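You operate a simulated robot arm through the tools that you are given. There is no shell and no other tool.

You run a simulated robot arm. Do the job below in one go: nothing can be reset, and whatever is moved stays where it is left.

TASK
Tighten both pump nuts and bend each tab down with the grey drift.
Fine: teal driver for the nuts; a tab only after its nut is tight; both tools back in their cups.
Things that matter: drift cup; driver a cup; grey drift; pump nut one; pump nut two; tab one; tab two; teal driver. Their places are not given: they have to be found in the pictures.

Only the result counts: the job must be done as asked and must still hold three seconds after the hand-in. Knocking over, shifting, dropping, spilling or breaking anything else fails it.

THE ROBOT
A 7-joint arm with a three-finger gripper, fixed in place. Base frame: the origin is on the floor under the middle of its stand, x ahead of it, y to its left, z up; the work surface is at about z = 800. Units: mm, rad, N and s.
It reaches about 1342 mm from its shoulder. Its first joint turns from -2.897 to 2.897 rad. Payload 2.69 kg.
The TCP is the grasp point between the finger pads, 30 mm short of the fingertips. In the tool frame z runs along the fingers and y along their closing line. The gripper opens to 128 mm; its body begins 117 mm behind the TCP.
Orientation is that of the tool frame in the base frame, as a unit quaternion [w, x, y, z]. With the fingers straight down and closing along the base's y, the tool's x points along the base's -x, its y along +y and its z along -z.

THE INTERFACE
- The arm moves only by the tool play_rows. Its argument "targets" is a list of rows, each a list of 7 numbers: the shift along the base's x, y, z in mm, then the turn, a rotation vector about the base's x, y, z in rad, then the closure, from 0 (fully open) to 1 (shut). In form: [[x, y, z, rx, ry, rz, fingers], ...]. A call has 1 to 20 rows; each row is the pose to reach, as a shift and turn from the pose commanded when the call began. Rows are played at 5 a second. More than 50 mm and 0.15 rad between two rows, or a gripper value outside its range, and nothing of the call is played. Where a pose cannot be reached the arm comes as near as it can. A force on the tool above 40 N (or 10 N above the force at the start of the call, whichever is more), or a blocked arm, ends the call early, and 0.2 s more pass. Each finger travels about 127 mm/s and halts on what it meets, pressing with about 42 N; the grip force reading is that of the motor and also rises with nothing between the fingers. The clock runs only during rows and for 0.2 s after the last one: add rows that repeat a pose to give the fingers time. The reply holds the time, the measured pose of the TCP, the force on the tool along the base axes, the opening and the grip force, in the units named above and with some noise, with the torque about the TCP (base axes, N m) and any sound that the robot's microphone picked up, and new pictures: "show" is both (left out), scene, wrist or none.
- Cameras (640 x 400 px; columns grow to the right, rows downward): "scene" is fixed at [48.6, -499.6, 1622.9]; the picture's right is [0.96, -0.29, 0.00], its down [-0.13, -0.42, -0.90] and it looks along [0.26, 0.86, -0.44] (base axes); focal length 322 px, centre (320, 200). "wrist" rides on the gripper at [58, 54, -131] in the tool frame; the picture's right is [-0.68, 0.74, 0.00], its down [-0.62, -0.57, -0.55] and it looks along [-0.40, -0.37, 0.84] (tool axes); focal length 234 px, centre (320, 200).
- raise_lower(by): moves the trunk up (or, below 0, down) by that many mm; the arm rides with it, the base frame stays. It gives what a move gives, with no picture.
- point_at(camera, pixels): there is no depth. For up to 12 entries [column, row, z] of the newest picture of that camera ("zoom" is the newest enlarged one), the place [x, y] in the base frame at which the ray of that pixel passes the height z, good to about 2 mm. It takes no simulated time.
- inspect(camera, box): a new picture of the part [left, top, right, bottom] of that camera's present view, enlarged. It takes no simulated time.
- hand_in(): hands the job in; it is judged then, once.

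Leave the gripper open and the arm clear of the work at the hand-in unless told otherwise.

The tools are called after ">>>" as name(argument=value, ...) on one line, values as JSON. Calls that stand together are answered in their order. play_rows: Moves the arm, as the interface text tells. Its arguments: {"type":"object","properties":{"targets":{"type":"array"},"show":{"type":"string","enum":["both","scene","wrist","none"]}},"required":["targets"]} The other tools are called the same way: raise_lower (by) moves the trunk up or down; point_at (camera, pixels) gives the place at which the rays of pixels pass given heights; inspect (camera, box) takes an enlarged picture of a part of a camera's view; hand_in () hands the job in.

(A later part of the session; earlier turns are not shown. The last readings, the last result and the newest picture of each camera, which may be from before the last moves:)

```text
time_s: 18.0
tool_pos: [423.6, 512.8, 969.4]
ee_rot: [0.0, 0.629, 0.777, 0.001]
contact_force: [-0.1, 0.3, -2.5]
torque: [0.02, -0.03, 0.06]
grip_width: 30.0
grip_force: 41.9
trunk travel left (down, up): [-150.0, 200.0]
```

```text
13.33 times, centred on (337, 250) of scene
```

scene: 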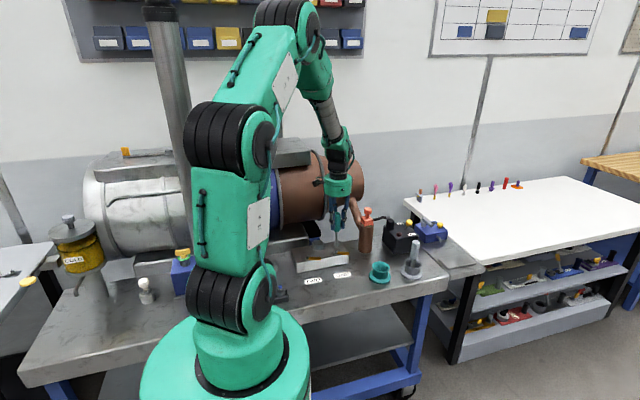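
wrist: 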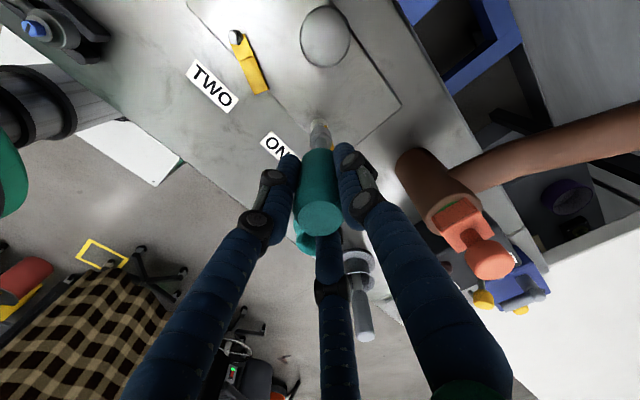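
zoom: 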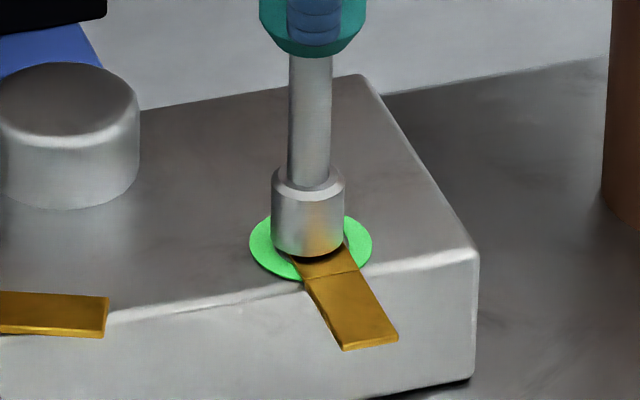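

A green ring lit around nut one, so it is tight. I'll lift off straight, turn back 1.36 rad in the air and move above nut two at about (304,513.5).

>>> play_rows(targets=[[0, 0, 8, 0, 0, 0, 1], [0, 0, 25, 0, 0, 0, 1], [0, 0, 45, 0, 0, 0, 1], [-15, 0, 45, 0, 0, 0.14, 1], [-30, 0, 45, 0, 0, 0.28, 1], [-45, 0, 45, 0, 0, 0.42, 1], [-60, 0, 45, 0, 0, 0.56, 1], [-75, 0, 45, 0, 0, 0.7, 1], [-90, 0, 45, 0, 0, 0.84, 1], [-100, 0, 45, 0, 0, 0.98, 1], [-110, 0, 45, 0, 0, 1.12, 1], [-120, 0, 40, 0, 0, 1.26, 1], [-120, 0, 32, 0, 0, 1.36, 1], [-120, 0, 32, 0, 0, 1.36, 1]])

>>> inspect(camera="wrist", box=[290, 100, 354, 160])

>>> inspect(camera="scene", box=[290, 230, 354, 270])

```text
time_s: 21.0
tool_pos: [303.8, 512.3, 1000.9]
ee_rot: [0.0, 0.001, 1.0, 0.0]
contact_force: [0.8, 0.1, -2.9]
torque: [-0.05, -0.02, 0.0]
grip_width: 30.2
grip_force: 41.6
trunk travel left (down, up): [-150.0, 200.0]
```

scene: 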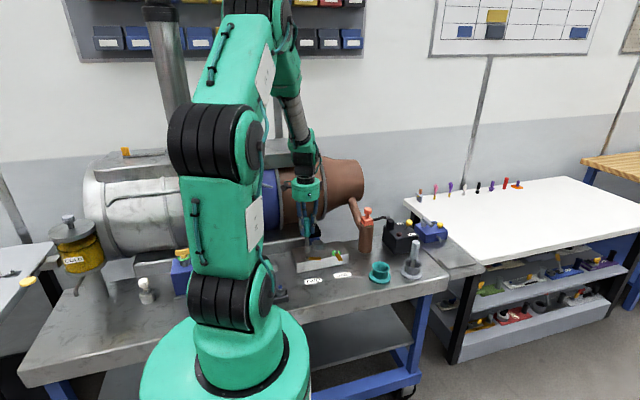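
wrist: 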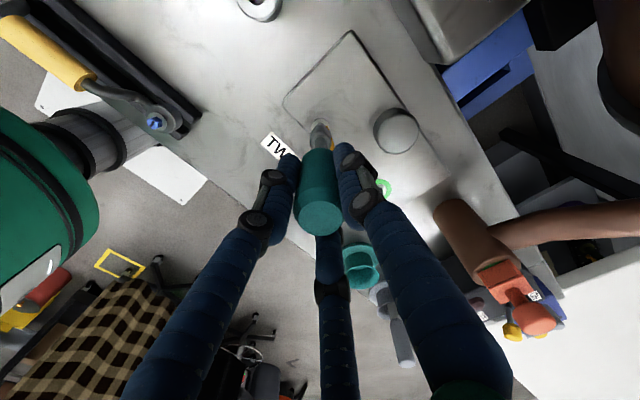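

```text
6.67 times, centred on (322, 130) of wrist
```

zoom: 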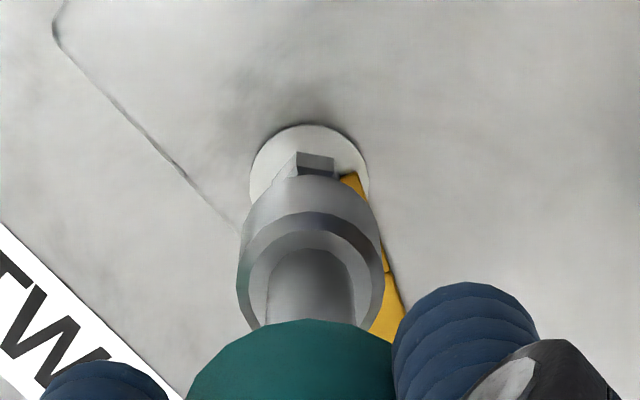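

```text
10.00 times, centred on (322, 250) of scene
```

zoom: 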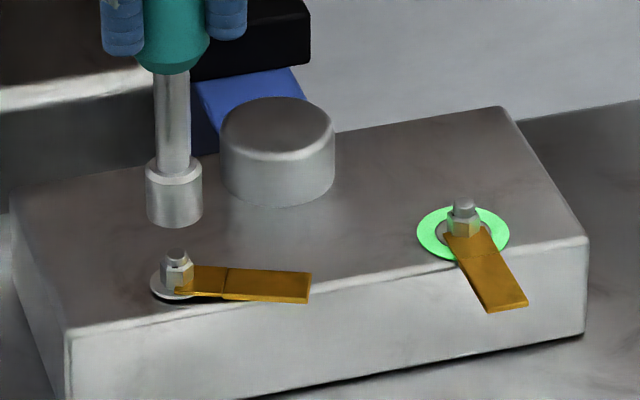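

Nut one stays ringed green and its tab points forward. The socket is well aligned with nut two, so I'll lower onto it in small steps.

>>> play_rows(targets=[[0, 0, -8, 0, 0, 0, 1], [0, 0, -15, 0, 0, 0, 1], [0, 0, -20, 0, 0, 0, 1], [0, 0, -20, 0, 0, 0, 1]], show="none")

>>> inspect(camera="scene", box=[294, 235, 330, 265])

>>> inspect(camera="wrist", box=[298, 100, 346, 150])

```text
time_s: 22.0
tool_pos: [303.5, 513.3, 981.7]
ee_rot: [0.0, 0.001, 1.0, 0.0]
contact_force: [0.4, 0.2, -2.5]
torque: [0.0, 0.02, 0.02]
grip_width: 30.3
grip_force: 41.6
trunk travel left (down, up): [-150.0, 200.0]
```

```text
13.33 times, centred on (312, 250) of scene
```

zoom: 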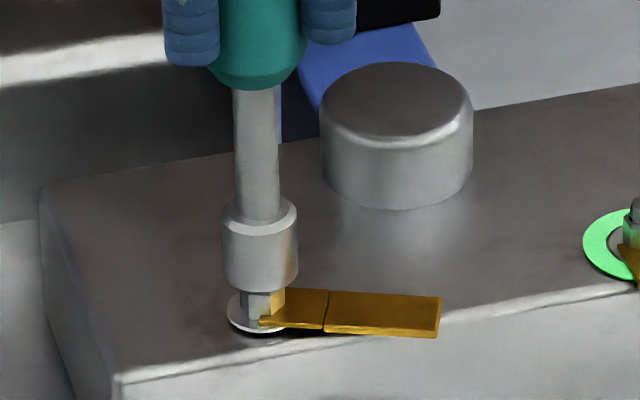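

```text
8.00 times, centred on (322, 125) of wrist
```

zoom: 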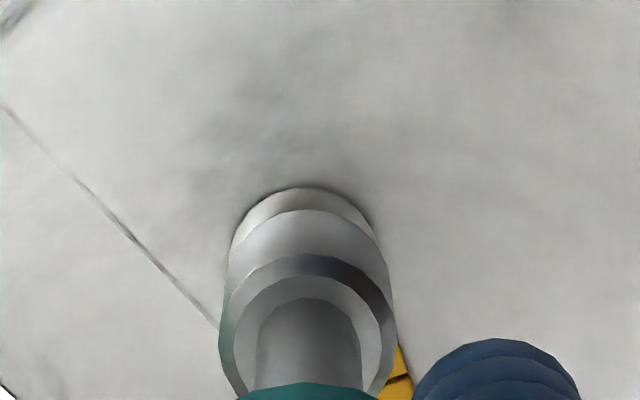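

The alignment still looks good and there is no contact force. I'll lower the last 12 mm to seat on nut two.

>>> play_rows(targets=[[0, 0, -3, 0, 0, 0, 1], [0, 0, -6, 0, 0, 0, 1], [0, 0, -9, 0, 0, 0, 1], [0, 0, -12, 0, 0, 0, 1], [0, 0, -12, 0, 0, 0, 1]], show="none")

>>> inspect(camera="scene", box=[294, 235, 330, 265])

```text
time_s: 23.2
tool_pos: [304.6, 513.4, 969.0]
ee_rot: [0.0, 0.001, 1.0, 0.0]
contact_force: [-0.6, 0.6, -2.7]
torque: [-0.01, 0.02, 0.0]
grip_width: 30.3
grip_force: 41.6
trunk travel left (down, up): [-150.0, 200.0]
```

```text
13.33 times, centred on (312, 250) of scene
```

zoom: 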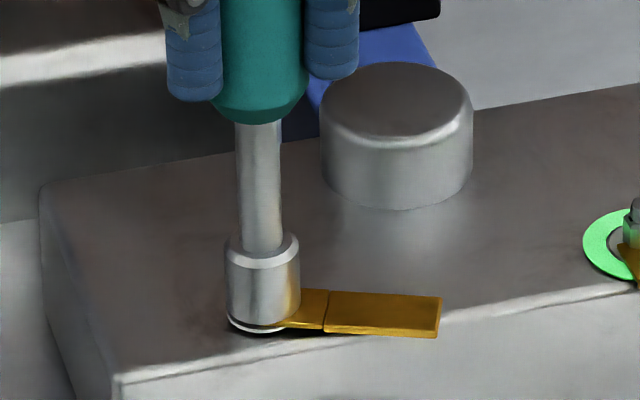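

The socket is seated on nut two. I'll turn clockwise 1.2 rad first, then creep.

>>> play_rows(targets=[[0, 0, 0, 0, 0, -0.1, 1], [0, 0, 0, 0, 0, -0.2, 1], [0, 0, 0, 0, 0, -0.3, 1], [0, 0, 0, 0, 0, -0.4, 1], [0, 0, 0, 0, 0, -0.5, 1], [0, 0, 0, 0, 0, -0.6, 1], [0, 0, 0, 0, 0, -0.7, 1], [0, 0, 0, 0, 0, -0.8, 1], [0, 0, 0, 0, 0, -0.9, 1], [0, 0, 0, 0, 0, -1.0, 1], [0, 0, 0, 0, 0, -1.0, 1]], show="none")

>>> inspect(camera="scene", box=[294, 235, 330, 265])

```text
time_s: 25.6
tool_pos: [304.2, 513.1, 968.7]
ee_rot: [0.0, 0.48, 0.877, 0.0]
contact_force: [0.2, -0.2, -2.7]
torque: [0.01, 0.01, 0.01]
grip_width: 30.0
grip_force: 41.8
trunk travel left (down, up): [-150.0, 200.0]
```

```text
13.33 times, centred on (312, 250) of scene
```

zoom: 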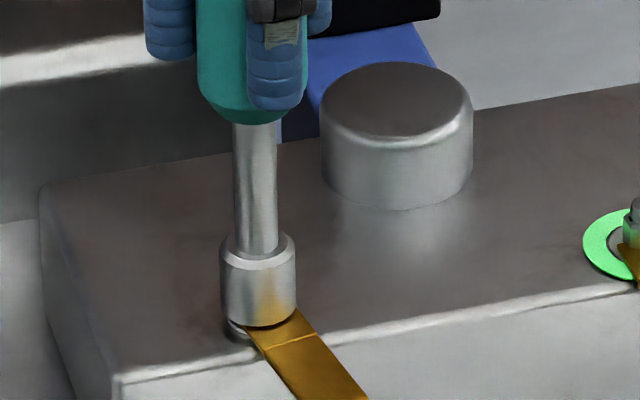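

Tab two follows. I'll creep on another 0.36 rad, as for nut one.

>>> play_rows(targets=[[0, 0, 0, 0, 0, -0.08, 1], [0, 0, 0, 0, 0, -0.16, 1], [0, 0, 0, 0, 0, -0.22, 1], [0, 0, 0, 0, 0, -0.26, 1], [0, 0, 0, 0, 0, -0.3, 1], [0, 0, 0, 0, 0, -0.33, 1], [0, 0, 0, 0, 0, -0.36, 1], [0, 0, 0, 0, 0, -0.36, 1]], show="none")

>>> inspect(camera="scene", box=[294, 235, 330, 265])

```text
time_s: 27.4
tool_pos: [303.6, 515.2, 970.7]
ee_rot: [0.0, 0.629, 0.777, 0.0]
contact_force: [2.2, 0.6, -2.9]
torque: [0.1, -0.24, 0.1]
grip_width: 30.1
grip_force: 41.7
trunk travel left (down, up): [-150.0, 200.0]
```

```text
13.33 times, centred on (312, 250) of scene
```

zoom: 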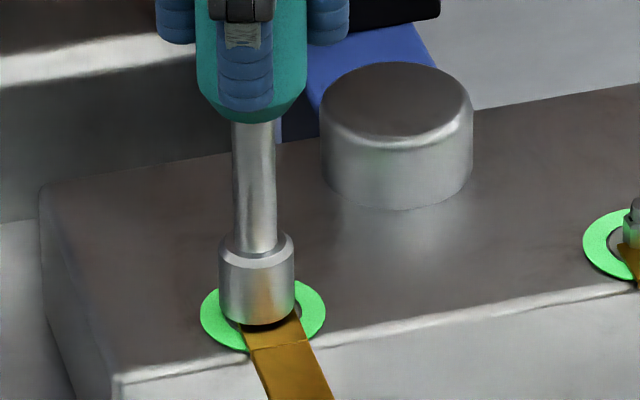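

Nut two is green as well. I'll lift off, turn back 1.36 rad and carry the driver back above its cup.

>>> play_rows(targets=[[0, 0, 10, 0, 0, 0, 1], [0, 0, 30, 0, 0, 0, 1], [0, 0, 55, 0, 0, 0, 1], [0, 0, 77, 0, 0, 0, 1], [25.4, -13, 77, 0, 0, 0.136, 1], [50.9, -26, 77, 0, 0, 0.272, 1], [76.4, -39, 77, 0, 0, 0.408, 1], [101.9, -52, 77, 0, 0, 0.544, 1], [127.3, -65, 77, 0, 0, 0.68, 1], [152.8, -78, 77, 0, 0, 0.816, 1], [178.3, -91, 77, 0, 0, 0.952, 1], [203.8, -104, 77, 0, 0, 1.088, 1], [229.2, -117, 77, 0, 0, 1.224, 1], [254.7, -130.6, 77, 0, 0, 1.36, 1], [254.7, -130.6, 77, 0, 0, 1.36, 1], [254.7, -130.6, 77, 0, 0, 1.36, 1]])

>>> inspect(camera="wrist", box=[280, 70, 360, 240])

>>> inspect(camera="scene", box=[290, 200, 430, 290])

```text
time_s: 30.8
tool_pos: [558.7, 383.8, 1045.7]
ee_rot: [-0.001, 0.0, 1.0, 0.0]
contact_force: [-0.4, -0.8, -2.8]
torque: [-0.01, 0.01, 0.0]
grip_width: 30.0
grip_force: 41.4
trunk travel left (down, up): [-150.0, 200.0]
```

scene: 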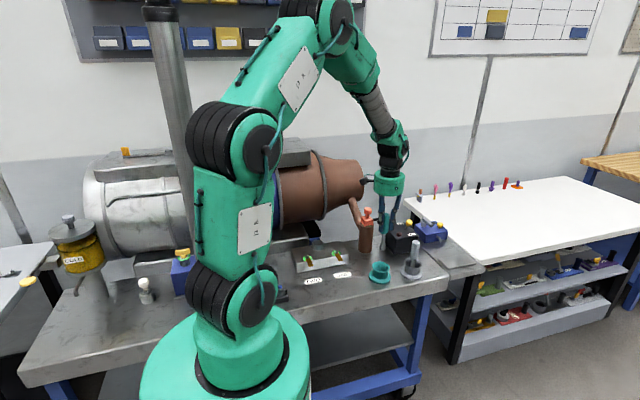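
wrist: 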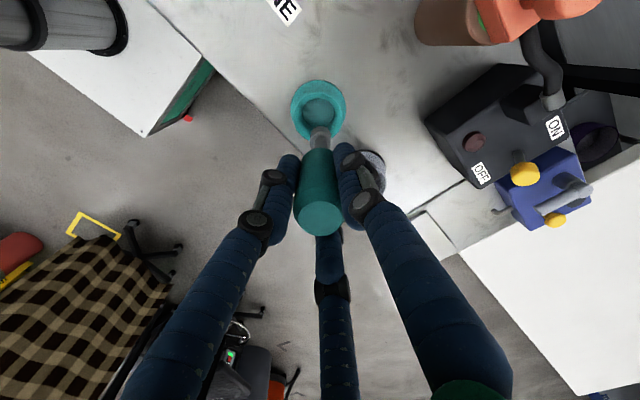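

```text
2.35 times, centred on (320, 155) of wrist
```

zoom: 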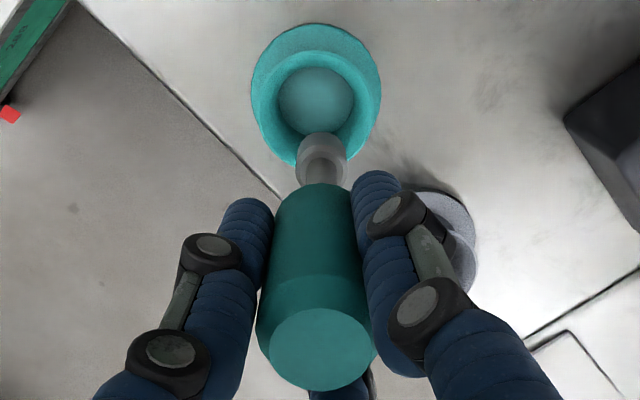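

```text
4.44 times, centred on (360, 245) of scene
```

zoom: 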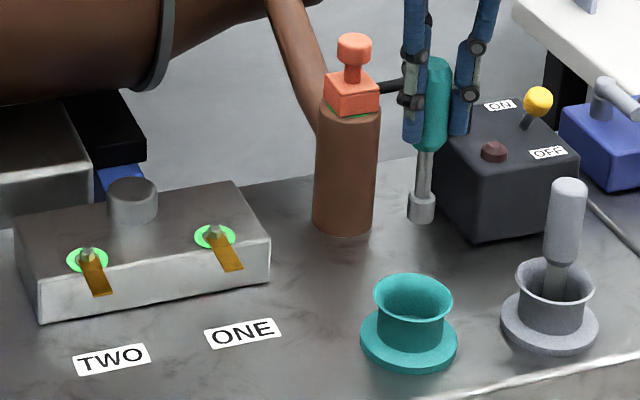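

Both nuts show green, and the driver is above its empty teal cup as before. I'll lower it to the height where I gripped it.

>>> play_rows(targets=[[0, 0, -40, 0, 0, 0, 1], [0, 0, -75, 0, 0, 0, 1], [0, 0, -100, 0, 0, 0, 1], [0, 0, -112, 0, 0, 0, 1], [0, 0, -117, 0, 0, 0, 1], [0, 0, -117, 0, 0, 0, 1], [0, 0, -117, 0, 0, 0, 1]])

>>> inspect(camera="scene", box=[350, 200, 430, 290])

>>> inspect(camera="wrist", box=[270, 80, 370, 240])

```text
time_s: 32.4
tool_pos: [558.7, 383.4, 929.4]
ee_rot: [0.001, 0.001, 1.0, 0.0]
contact_force: [0.2, -0.4, -2.2]
torque: [-0.03, 0.02, -0.01]
grip_width: 30.1
grip_force: 42.0
trunk travel left (down, up): [-150.0, 200.0]
```

scene: 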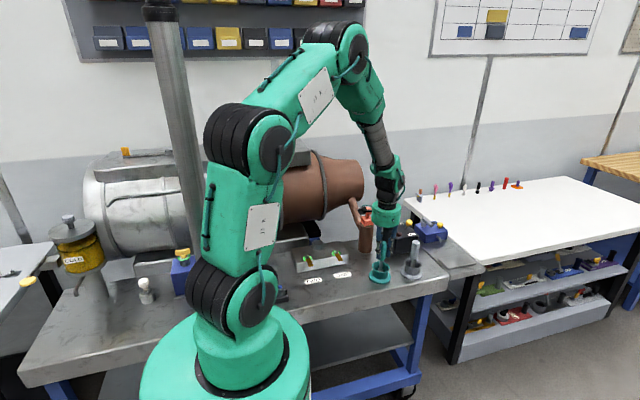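
wrist: 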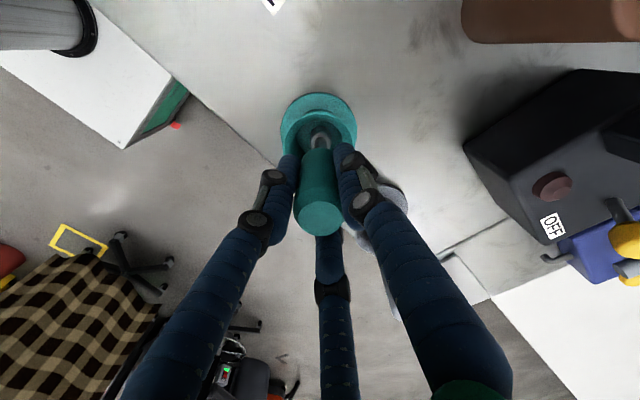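

```text
4.44 times, centred on (390, 245) of scene
```

zoom: 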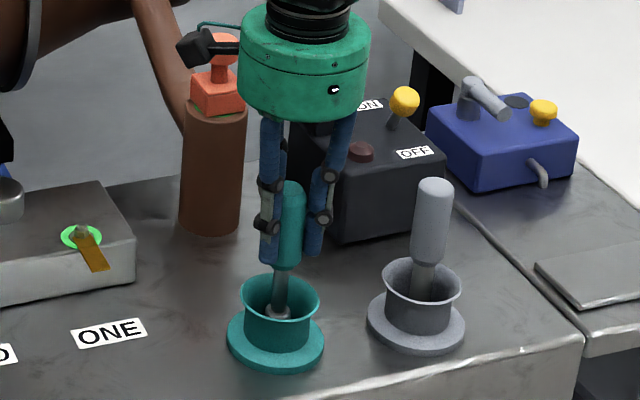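

```text
2.50 times, centred on (320, 160) of wrist
```

zoom: 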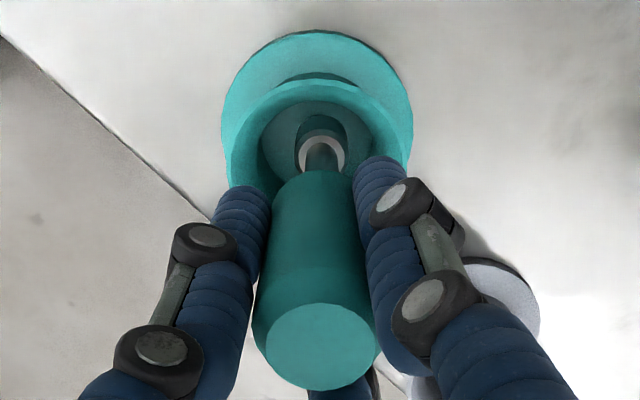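

The tip is in the cup with Fz still carrying the tool's weight. I'll lower the last millimetres until the weight comes off.

>>> play_rows(targets=[[0, 0, -1.5, 0, 0, 0, 1], [0, 0, -3, 0, 0, 0, 1], [0, 0, -3, 0, 0, 0, 1], [0, 0, -3, 0, 0, 0, 1]], show="none")

```text
time_s: 33.4
tool_pos: [558.9, 382.2, 927.3]
ee_rot: [0.0, 0.001, 1.0, 0.002]
contact_force: [0.0, -2.7, 14.6]
torque: [-0.13, 0.14, 0.03]
grip_width: 30.2
grip_force: 42.3
trunk travel left (down, up): [-150.0, 200.0]
```

Fz is now +14.6 N, so the tip is on the cup bottom. I'll relieve about 1 mm and open the fingers.

>>> play_rows(targets=[[0, 0, 0.9, 0, 0, 0, 1], [0, 0, 0.9, 0, 0, 0, 1], [0, 0, 0.9, 0, 0, 0, 0.85], [0, 0, 0.9, 0, 0, 0, 0.7], [0, 0, 0.9, 0, 0, 0, 0.5], [0, 0, 0.9, 0, 0, 0, 0.3], [0, 0, 0.9, 0, 0, 0, 0.3]])

>>> inspect(camera="scene", box=[350, 200, 430, 290])

```text
time_s: 35.0
tool_pos: [559.8, 382.5, 926.8]
ee_rot: [0.0, 0.001, 1.0, 0.001]
contact_force: [0.6, 1.1, -0.9]
torque: [0.06, -0.01, 0.0]
grip_width: 89.7
grip_force: 0.0
trunk travel left (down, up): [-150.0, 200.0]
```

scene: 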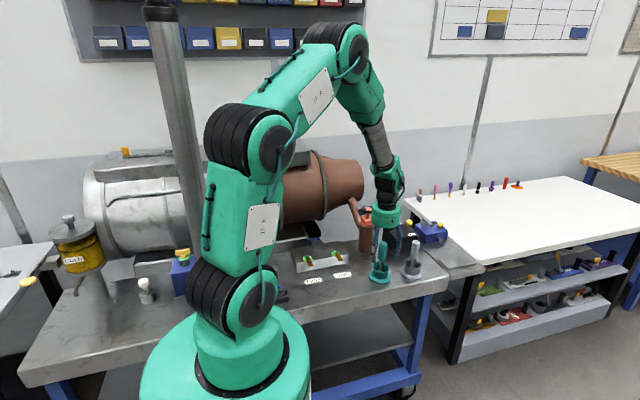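
wrist: 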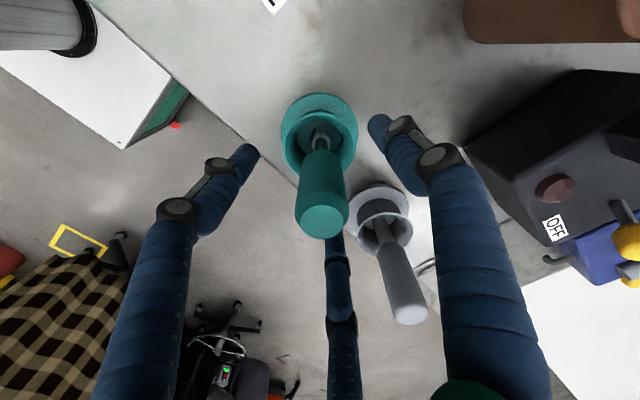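

```text
4.44 times, centred on (390, 245) of scene
```

zoom: 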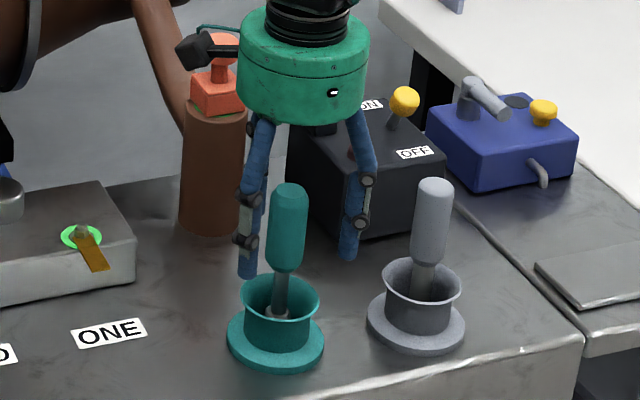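

The driver stands upright in its cup, released. I'll rise straight up and go above the drift at about (688,367).

>>> play_rows(targets=[[0, 0, 20, 0, 0, 0, 0.3], [0, 0, 60, 0, 0, 0, 0.3], [0, 0, 100, 0, 0, 0, 0.3], [0, 0, 130, 0, 0, 0, 0.3], [40, -5, 130, 0, 0, 0, 0.3], [80, -10, 130, 0, 0, 0, 0.3], [115, -14, 130, 0, 0, 0, 0.3], [129.3, -16, 130, 0, 0, 0, 0.3], [129.3, -16, 130, 0, 0, 0, 0.3], [129.3, -16, 130, 0, 0, 0, 0.3]])

>>> inspect(camera="wrist", box=[270, 70, 370, 180])

>>> inspect(camera="scene", box=[360, 200, 440, 290])

```text
time_s: 37.2
tool_pos: [688.8, 366.6, 1059.7]
ee_rot: [0.0, 0.0, 1.0, 0.0]
contact_force: [0.6, -0.2, 0.5]
torque: [-0.01, -0.02, -0.01]
grip_width: 89.5
grip_force: 0.1
trunk travel left (down, up): [-150.0, 200.0]
```

scene: 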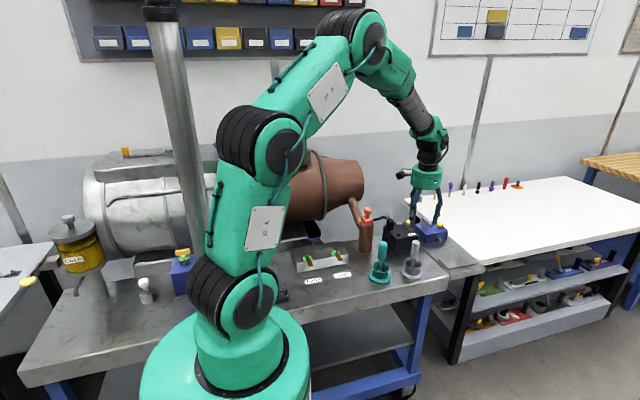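
wrist: 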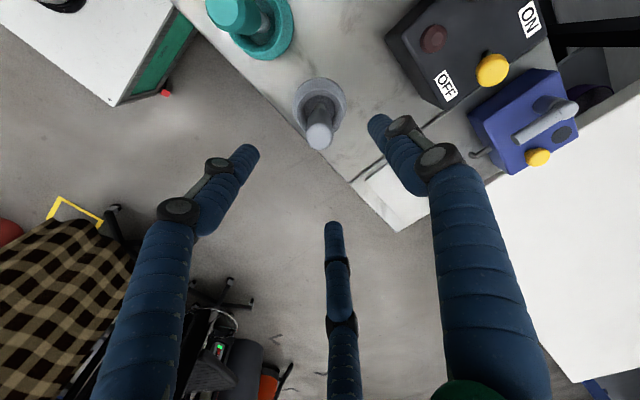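

```text
3.64 times, centred on (320, 125) of wrist
```

zoom: 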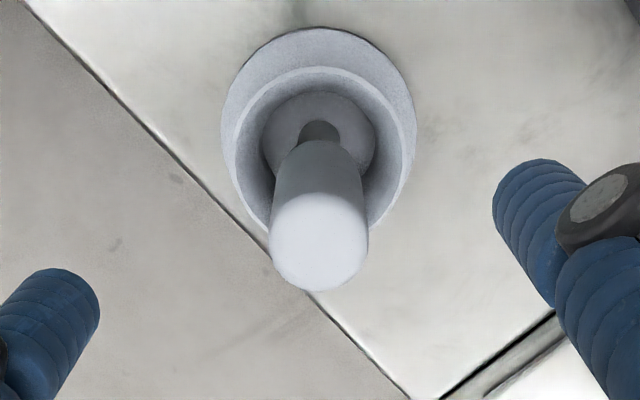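

```text
4.44 times, centred on (400, 245) of scene
```

zoom: 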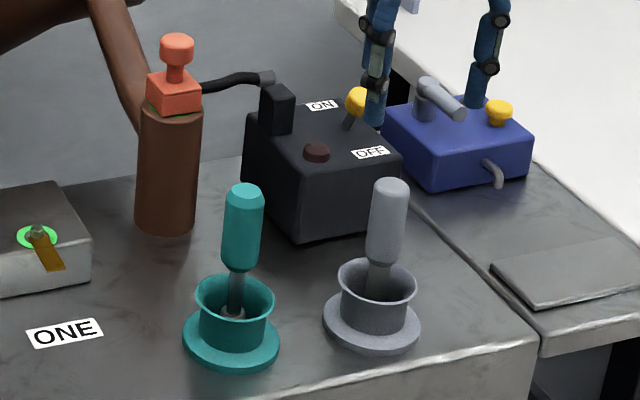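

The drift is right under the TCP, with its top at wrist (319,136). I'll descend around it to z≈919.

>>> play_rows(targets=[[0, 0, -40, 0, 0, 0, 0.3], [0, 0, -80, 0, 0, 0, 0.3], [0, 0, -115, 0, 0, 0, 0.3], [0, 0, -140, 0, 0, 0, 0.3], [0, 0, -140, 0, 0, 0, 0.3], [0, 0, -140, 0, 0, 0, 0.3]])

>>> inspect(camera="wrist", box=[240, 80, 440, 280])

```text
time_s: 38.6
tool_pos: [686.3, 365.8, 917.9]
ee_rot: [0.0, 0.001, 1.0, 0.0]
contact_force: [0.1, -0.5, 0.4]
torque: [-0.02, 0.02, -0.01]
grip_width: 89.7
grip_force: 0.1
trunk travel left (down, up): [-150.0, 200.0]
```

scene: 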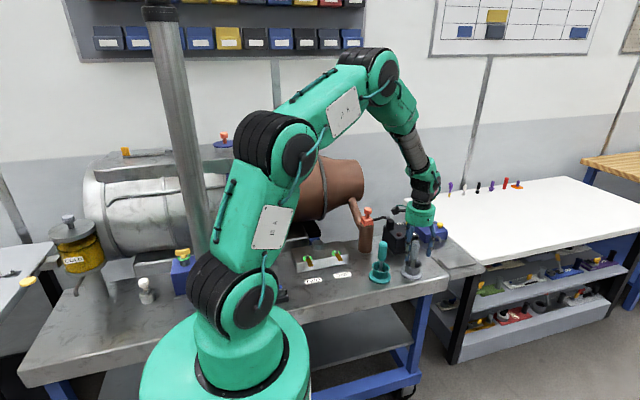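
wrist: 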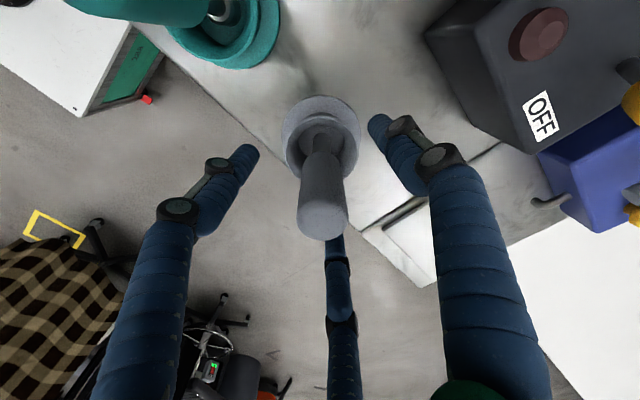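

```text
2.00 times, centred on (340, 180) of wrist
```

zoom: 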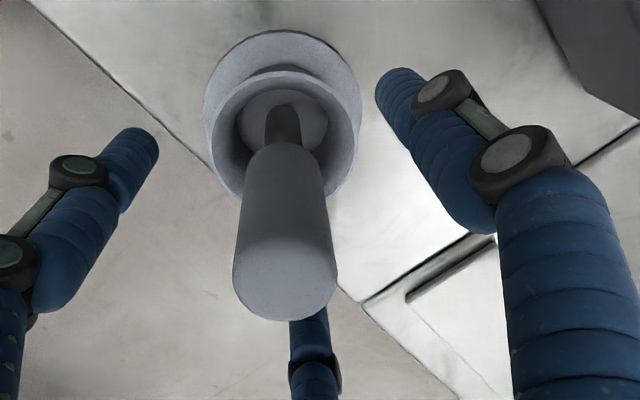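

The handle is about 1.3 mm off centre in x and y. I'll correct that and close on it.

>>> play_rows(targets=[[1.2, 1, 0, 0, 0, 0, 0.4], [1.2, 1, 0, 0, 0, 0, 0.6], [1.2, 1, 0, 0, 0, 0, 0.8], [1.2, 1, 0, 0, 0, 0, 1], [1.2, 1, 0, 0, 0, 0, 1], [1.2, 1, 0, 0, 0, 0, 1], [1.2, 1, 0, 0, 0, 0, 1]])

```text
time_s: 40.2
tool_pos: [687.7, 368.1, 918.3]
ee_rot: [0.0, 0.001, 1.0, 0.0]
contact_force: [-0.5, -0.7, 0.1]
torque: [-0.1, 0.04, 0.03]
grip_width: 28.1
grip_force: 41.8
trunk travel left (down, up): [-150.0, 200.0]
```

scene: 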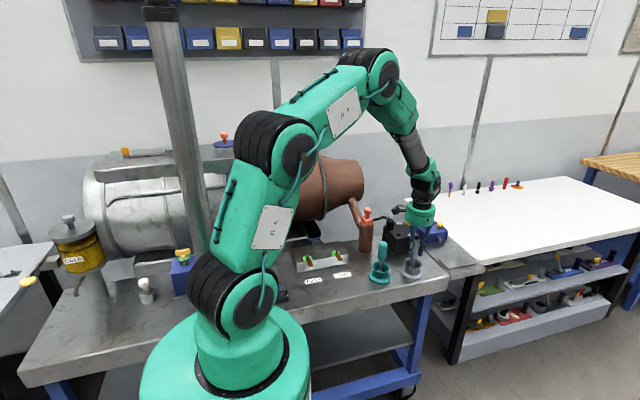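
wrist: 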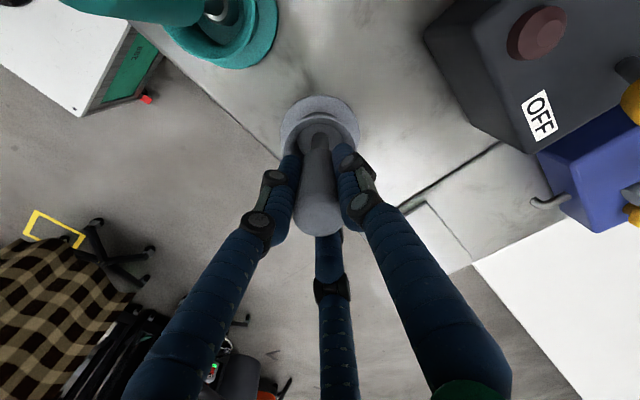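

The drift is gripped at 28 mm. I'll lift it well clear of everything.

>>> play_rows(targets=[[0, 0, 10, 0, 0, 0, 1], [0, 0, 35, 0, 0, 0, 1], [0, 0, 75, 0, 0, 0, 1], [0, 0, 115, 0, 0, 0, 1], [0, 0, 150, 0, 0, 0, 1], [0, 0, 160, 0, 0, 0, 1], [0, 0, 160, 0, 0, 0, 1]])

>>> inspect(camera="scene", box=[370, 180, 450, 290])

>>> inspect(camera="wrist", box=[270, 70, 370, 240])

>>> inspect(camera="scene", box=[290, 235, 354, 275])

```text
time_s: 41.8
tool_pos: [687.3, 367.1, 1078.2]
ee_rot: [0.0, 0.0, 1.0, 0.0]
contact_force: [0.4, -0.6, -2.1]
torque: [0.02, 0.01, -0.02]
grip_width: 28.2
grip_force: 42.1
trunk travel left (down, up): [-150.0, 200.0]
```

scene: 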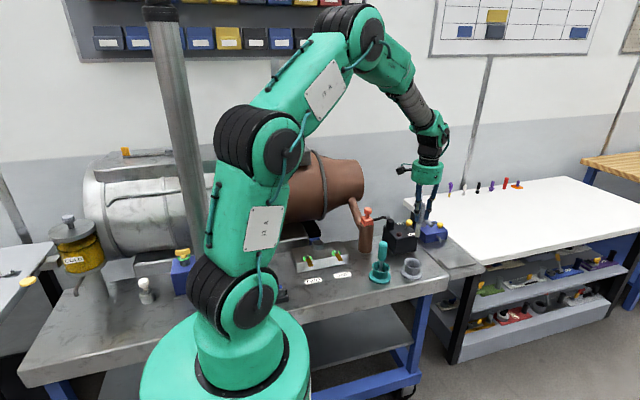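
wrist: 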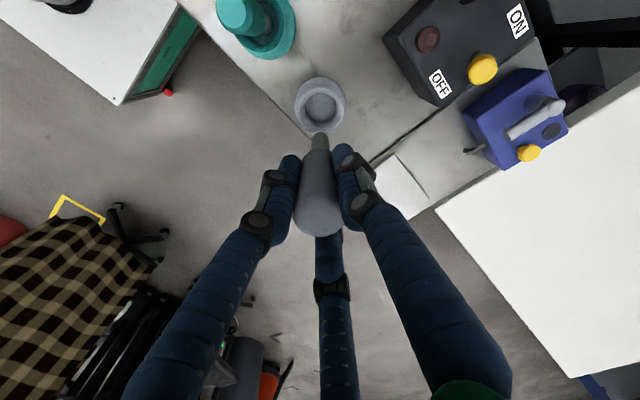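

```text
3.64 times, centred on (410, 235) of scene
```

zoom: 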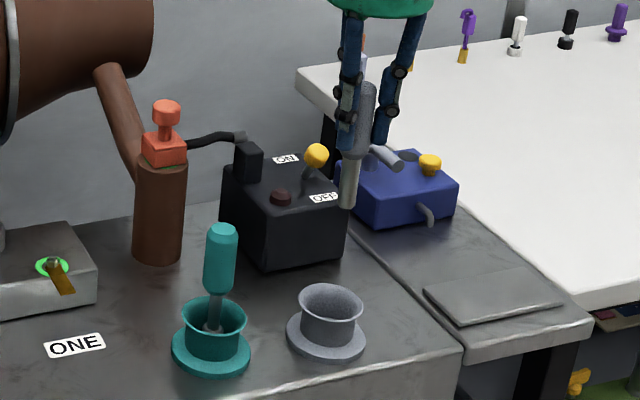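

```text
2.35 times, centred on (320, 155) of wrist
```

zoom: 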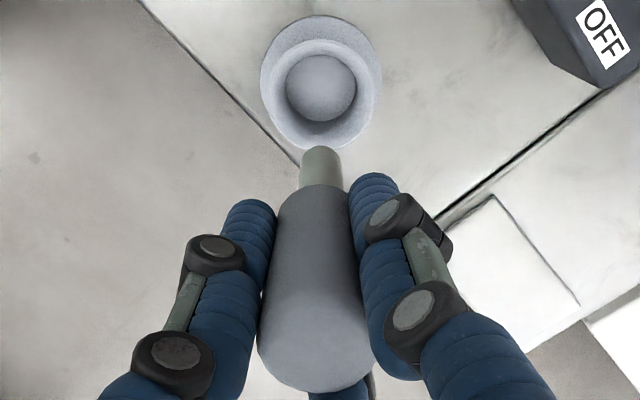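

```text
10.00 times, centred on (322, 255) of scene
```

zoom: 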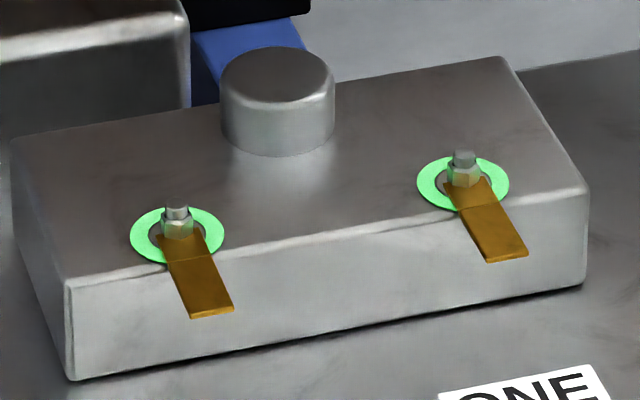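

The drift has a flat cylindrical tip of about 16 mm. Both tabs now overhang the front edge. I'll locate the drift tip height and the tab folds and ends.

>>> point_at(camera="scene", pixels=[[417.4, 236.0, 960], [417.4, 236.0, 970], [417.4, 236.0, 980], [311.1, 266.2, 855], [308.8, 261.1, 855], [340.5, 260.8, 855], [337.8, 255.9, 855], [309.5, 266.9, 855], [313.3, 266.0, 855], [338.6, 261.2, 855], [342.6, 260.6, 855]])

```text
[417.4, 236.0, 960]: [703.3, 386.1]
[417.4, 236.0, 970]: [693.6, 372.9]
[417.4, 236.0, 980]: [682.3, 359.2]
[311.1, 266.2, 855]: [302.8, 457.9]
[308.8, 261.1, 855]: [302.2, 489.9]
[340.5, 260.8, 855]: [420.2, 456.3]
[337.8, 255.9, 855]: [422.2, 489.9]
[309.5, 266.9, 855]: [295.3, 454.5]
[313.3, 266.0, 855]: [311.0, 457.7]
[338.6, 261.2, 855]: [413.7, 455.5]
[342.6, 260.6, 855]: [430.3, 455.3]
```

The drift tip is about 106 mm below the TCP. The tabs' free halves run from y≈491 to y≈458 at z≈855, at x≈303.5 and x≈423.5. I'll carry the drift at height over tab one's free half and lower it to just above.

>>> play_rows(targets=[[-20, 8, 0, 0, 0, 0, 1], [-60, 23, 0, 0, 0, 0, 1], [-105, 40, 0, 0, 0, 0, 1], [-150, 57, 0, 0, 0, 0, 1], [-195, 74, 0, 0, 0, 0, 1], [-235, 89, 0, 0, 0, 0, 1], [-265.7, 101.1, -10, 0, 0, 0, 1], [-265.7, 101.1, -45, 0, 0, 0, 1], [-265.7, 101.1, -80, 0, 0, 0, 1], [-265.7, 101.1, -94, 0, 0, 0, 1], [-265.7, 101.1, -94, 0, 0, 0, 1]])

>>> inspect(camera="scene", box=[310, 225, 370, 275])

>>> inspect(camera="wrist", box=[290, 90, 354, 150])

```text
time_s: 44.2
tool_pos: [422.5, 470.3, 984.1]
ee_rot: [0.0, 0.001, 1.0, 0.0]
contact_force: [0.1, -0.1, -2.1]
torque: [-0.03, 0.01, -0.01]
grip_width: 28.3
grip_force: 42.0
trunk travel left (down, up): [-150.0, 200.0]
```

scene: 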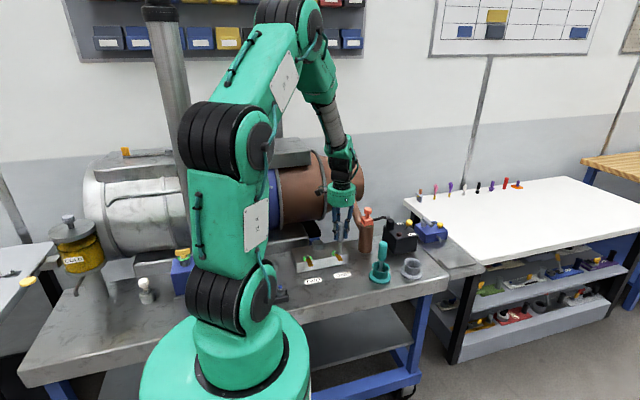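
wrist: 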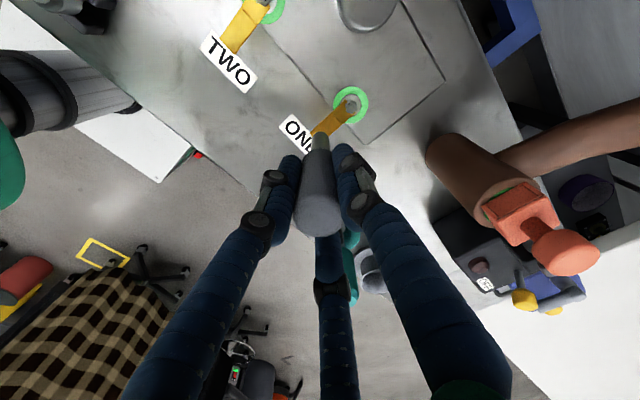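

```text
8.00 times, centred on (340, 250) of scene
```

zoom: 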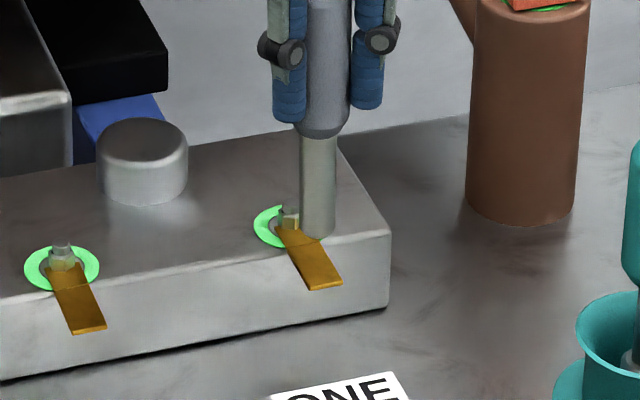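

```text
6.67 times, centred on (322, 120) of wrist
```

zoom: 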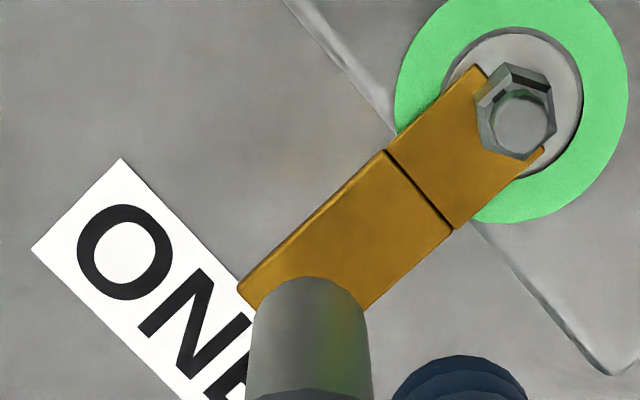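

The drift is over tab one, about 70 % of the way along its free half. I'll lower it until contact.

>>> play_rows(targets=[[0.5, 0, -6, 0, 0, 0, 1], [0.5, 0, -12, 0, 0, 0, 1], [0.5, 0, -16, 0, 0, 0, 1], [0.5, 0, -19, 0, 0, 0, 1], [0.5, 0, -22, 0, 0, 0, 1], [0.5, 0, -22, 0, 0, 0, 1]], show="none")

>>> inspect(camera="scene", box=[310, 225, 370, 275])

>>> inspect(camera="wrist", box=[290, 90, 354, 150])

```text
time_s: 45.6
tool_pos: [421.8, 469.1, 961.1]
ee_rot: [0.0, 0.001, 1.0, 0.0]
contact_force: [-0.6, 0.4, -2.4]
torque: [0.01, -0.01, -0.01]
grip_width: 28.4
grip_force: 42.2
trunk travel left (down, up): [-150.0, 200.0]
```

```text
8.00 times, centred on (340, 250) of scene
```

zoom: 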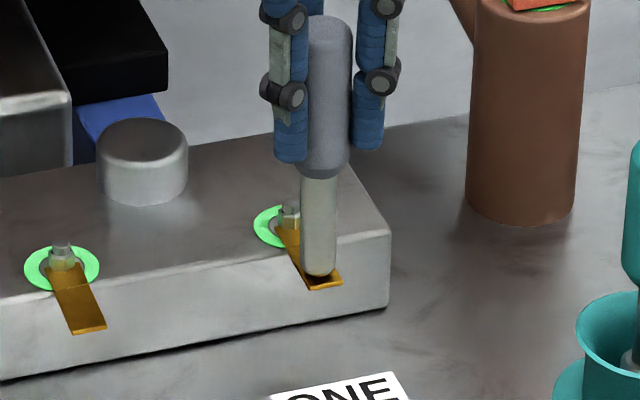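

```text
6.67 times, centred on (322, 120) of wrist
```

zoom: 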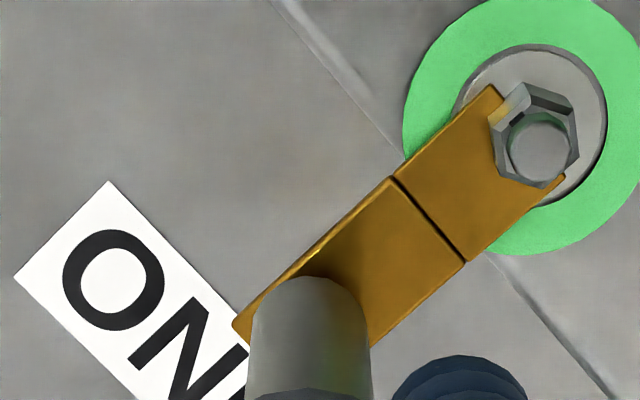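

The tip is just at the tab and well centred on it. I'll press down slowly and watch the force and the tab.

>>> play_rows(targets=[[0, 0, -2, 0, 0, 0, 1], [0, 0, -4, 0, 0, 0, 1], [0, 0, -6, 0, 0, 0, 1], [0, 0, -8, 0, 0, 0, 1], [0, 0, -8, 0, 0, 0, 1]], show="none")

>>> inspect(camera="scene", box=[310, 225, 370, 275])

>>> inspect(camera="wrist", box=[290, 90, 354, 150])

```text
time_s: 46.8
tool_pos: [423.6, 469.5, 953.7]
ee_rot: [0.001, 0.001, 1.0, -0.001]
contact_force: [0.0, -1.0, 1.3]
torque: [0.0, -0.05, 0.02]
grip_width: 27.9
grip_force: 41.9
trunk travel left (down, up): [-150.0, 200.0]
```

```text
8.00 times, centred on (340, 250) of scene
```

zoom: 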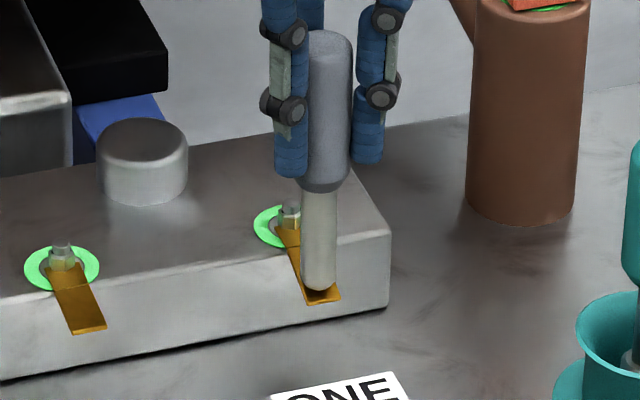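

```text
6.67 times, centred on (322, 120) of wrist
```

zoom: 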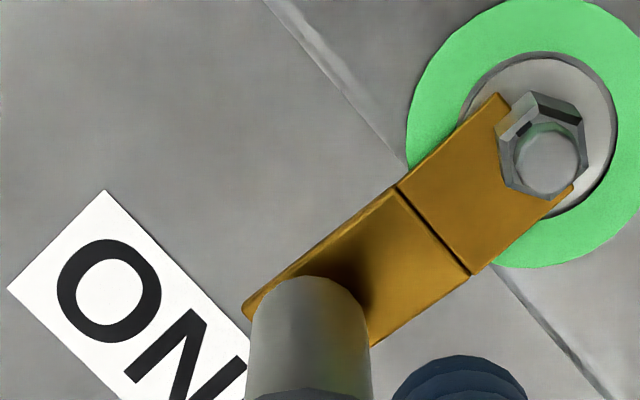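

The tab bends easily at about 4 N. I'll continue down while easing toward the block to follow the arc.

>>> play_rows(targets=[[0, 1, -3, 0, 0, 0, 1], [0, 2, -6, 0, 0, 0, 1], [0, 3, -9, 0, 0, 0, 1], [0, 4, -12, 0, 0, 0, 1], [0, 4, -15, 0, 0, 0, 1], [0, 4, -15, 0, 0, 0, 1]], show="none")

>>> inspect(camera="scene", box=[310, 225, 370, 275])

>>> inspect(camera="wrist", box=[290, 90, 354, 150])

```text
time_s: 48.2
tool_pos: [423.2, 475.0, 938.3]
ee_rot: [0.0, 0.002, 1.0, 0.0]
contact_force: [0.2, -1.1, -1.0]
torque: [-0.23, -0.01, 0.02]
grip_width: 27.8
grip_force: 42.2
trunk travel left (down, up): [-150.0, 200.0]
```

```text
8.00 times, centred on (340, 250) of scene
```

zoom: 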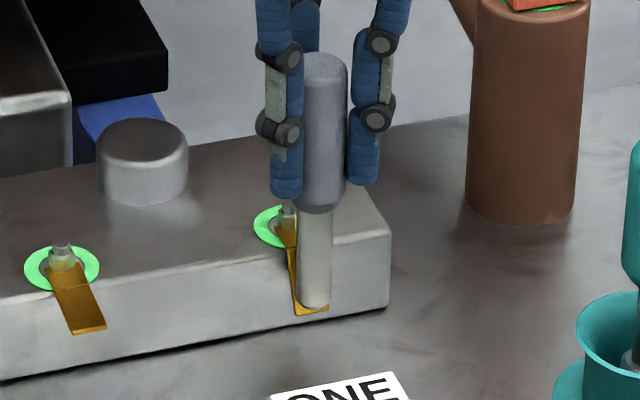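

```text
6.67 times, centred on (322, 120) of wrist
```

zoom: 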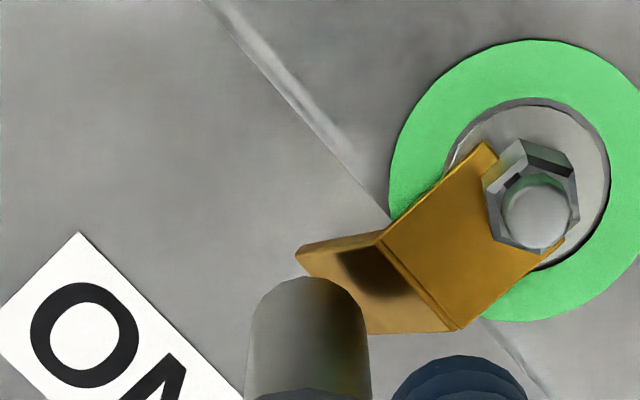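

The tab is bent to roughly 60°. I'll continue down and in toward the block face, with the side of the drift completing the bend.

>>> play_rows(targets=[[0, 1.5, -2, 0, 0, 0, 1], [0, 3, -4, 0, 0, 0, 1], [0, 4.5, -5, 0, 0, 0, 1], [0, 6, -6, 0, 0, 0, 1], [0, 7.5, -6, 0, 0, 0, 1], [0, 7.5, -6, 0, 0, 0, 1]], show="none")

>>> inspect(camera="scene", box=[310, 225, 370, 275])

>>> inspect(camera="wrist", box=[290, 90, 354, 150])

```text
time_s: 49.6
tool_pos: [424.2, 480.2, 932.9]
ee_rot: [0.0, 0.0, 1.0, 0.0]
contact_force: [-1.2, -3.0, -2.7]
torque: [-0.27, 0.04, 0.03]
grip_width: 28.0
grip_force: 41.7
trunk travel left (down, up): [-150.0, 200.0]
```

```text
8.00 times, centred on (340, 250) of scene
```

zoom: 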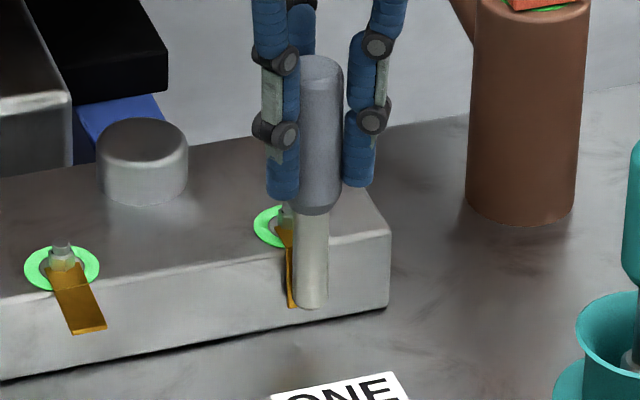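

```text
6.67 times, centred on (322, 120) of wrist
```

zoom: 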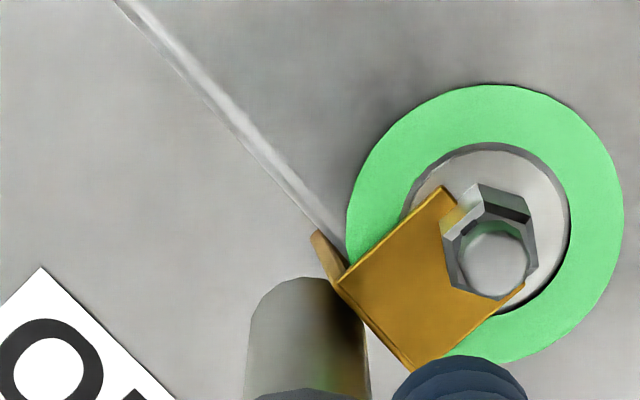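

The tab is nearly vertical. I'll push a few more millimetres toward the block face.

>>> play_rows(targets=[[0, 1, 0, 0, 0, 0, 1], [0, 2, 0, 0, 0, 0, 1], [0, 3, 0, 0, 0, 0, 1], [0, 3, 0, 0, 0, 0, 1]], show="none")

>>> inspect(camera="scene", box=[310, 225, 370, 275])

>>> inspect(camera="wrist", box=[290, 90, 354, 150])

```text
time_s: 50.6
tool_pos: [423.7, 483.0, 932.2]
ee_rot: [0.0, 0.001, 1.0, 0.0]
contact_force: [2.8, -6.4, -0.1]
torque: [-0.72, -0.23, -0.05]
grip_width: 28.3
grip_force: 42.1
trunk travel left (down, up): [-150.0, 200.0]
```

```text
8.00 times, centred on (340, 250) of scene
```

zoom: 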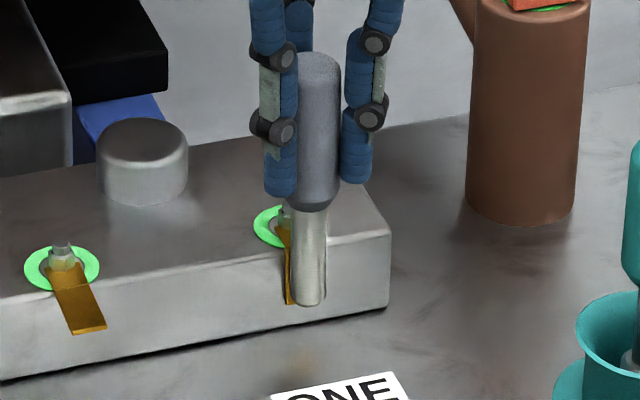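

```text
6.67 times, centred on (322, 120) of wrist
```

zoom: 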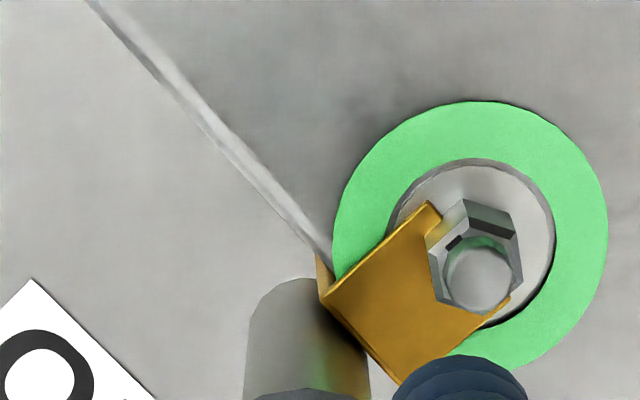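

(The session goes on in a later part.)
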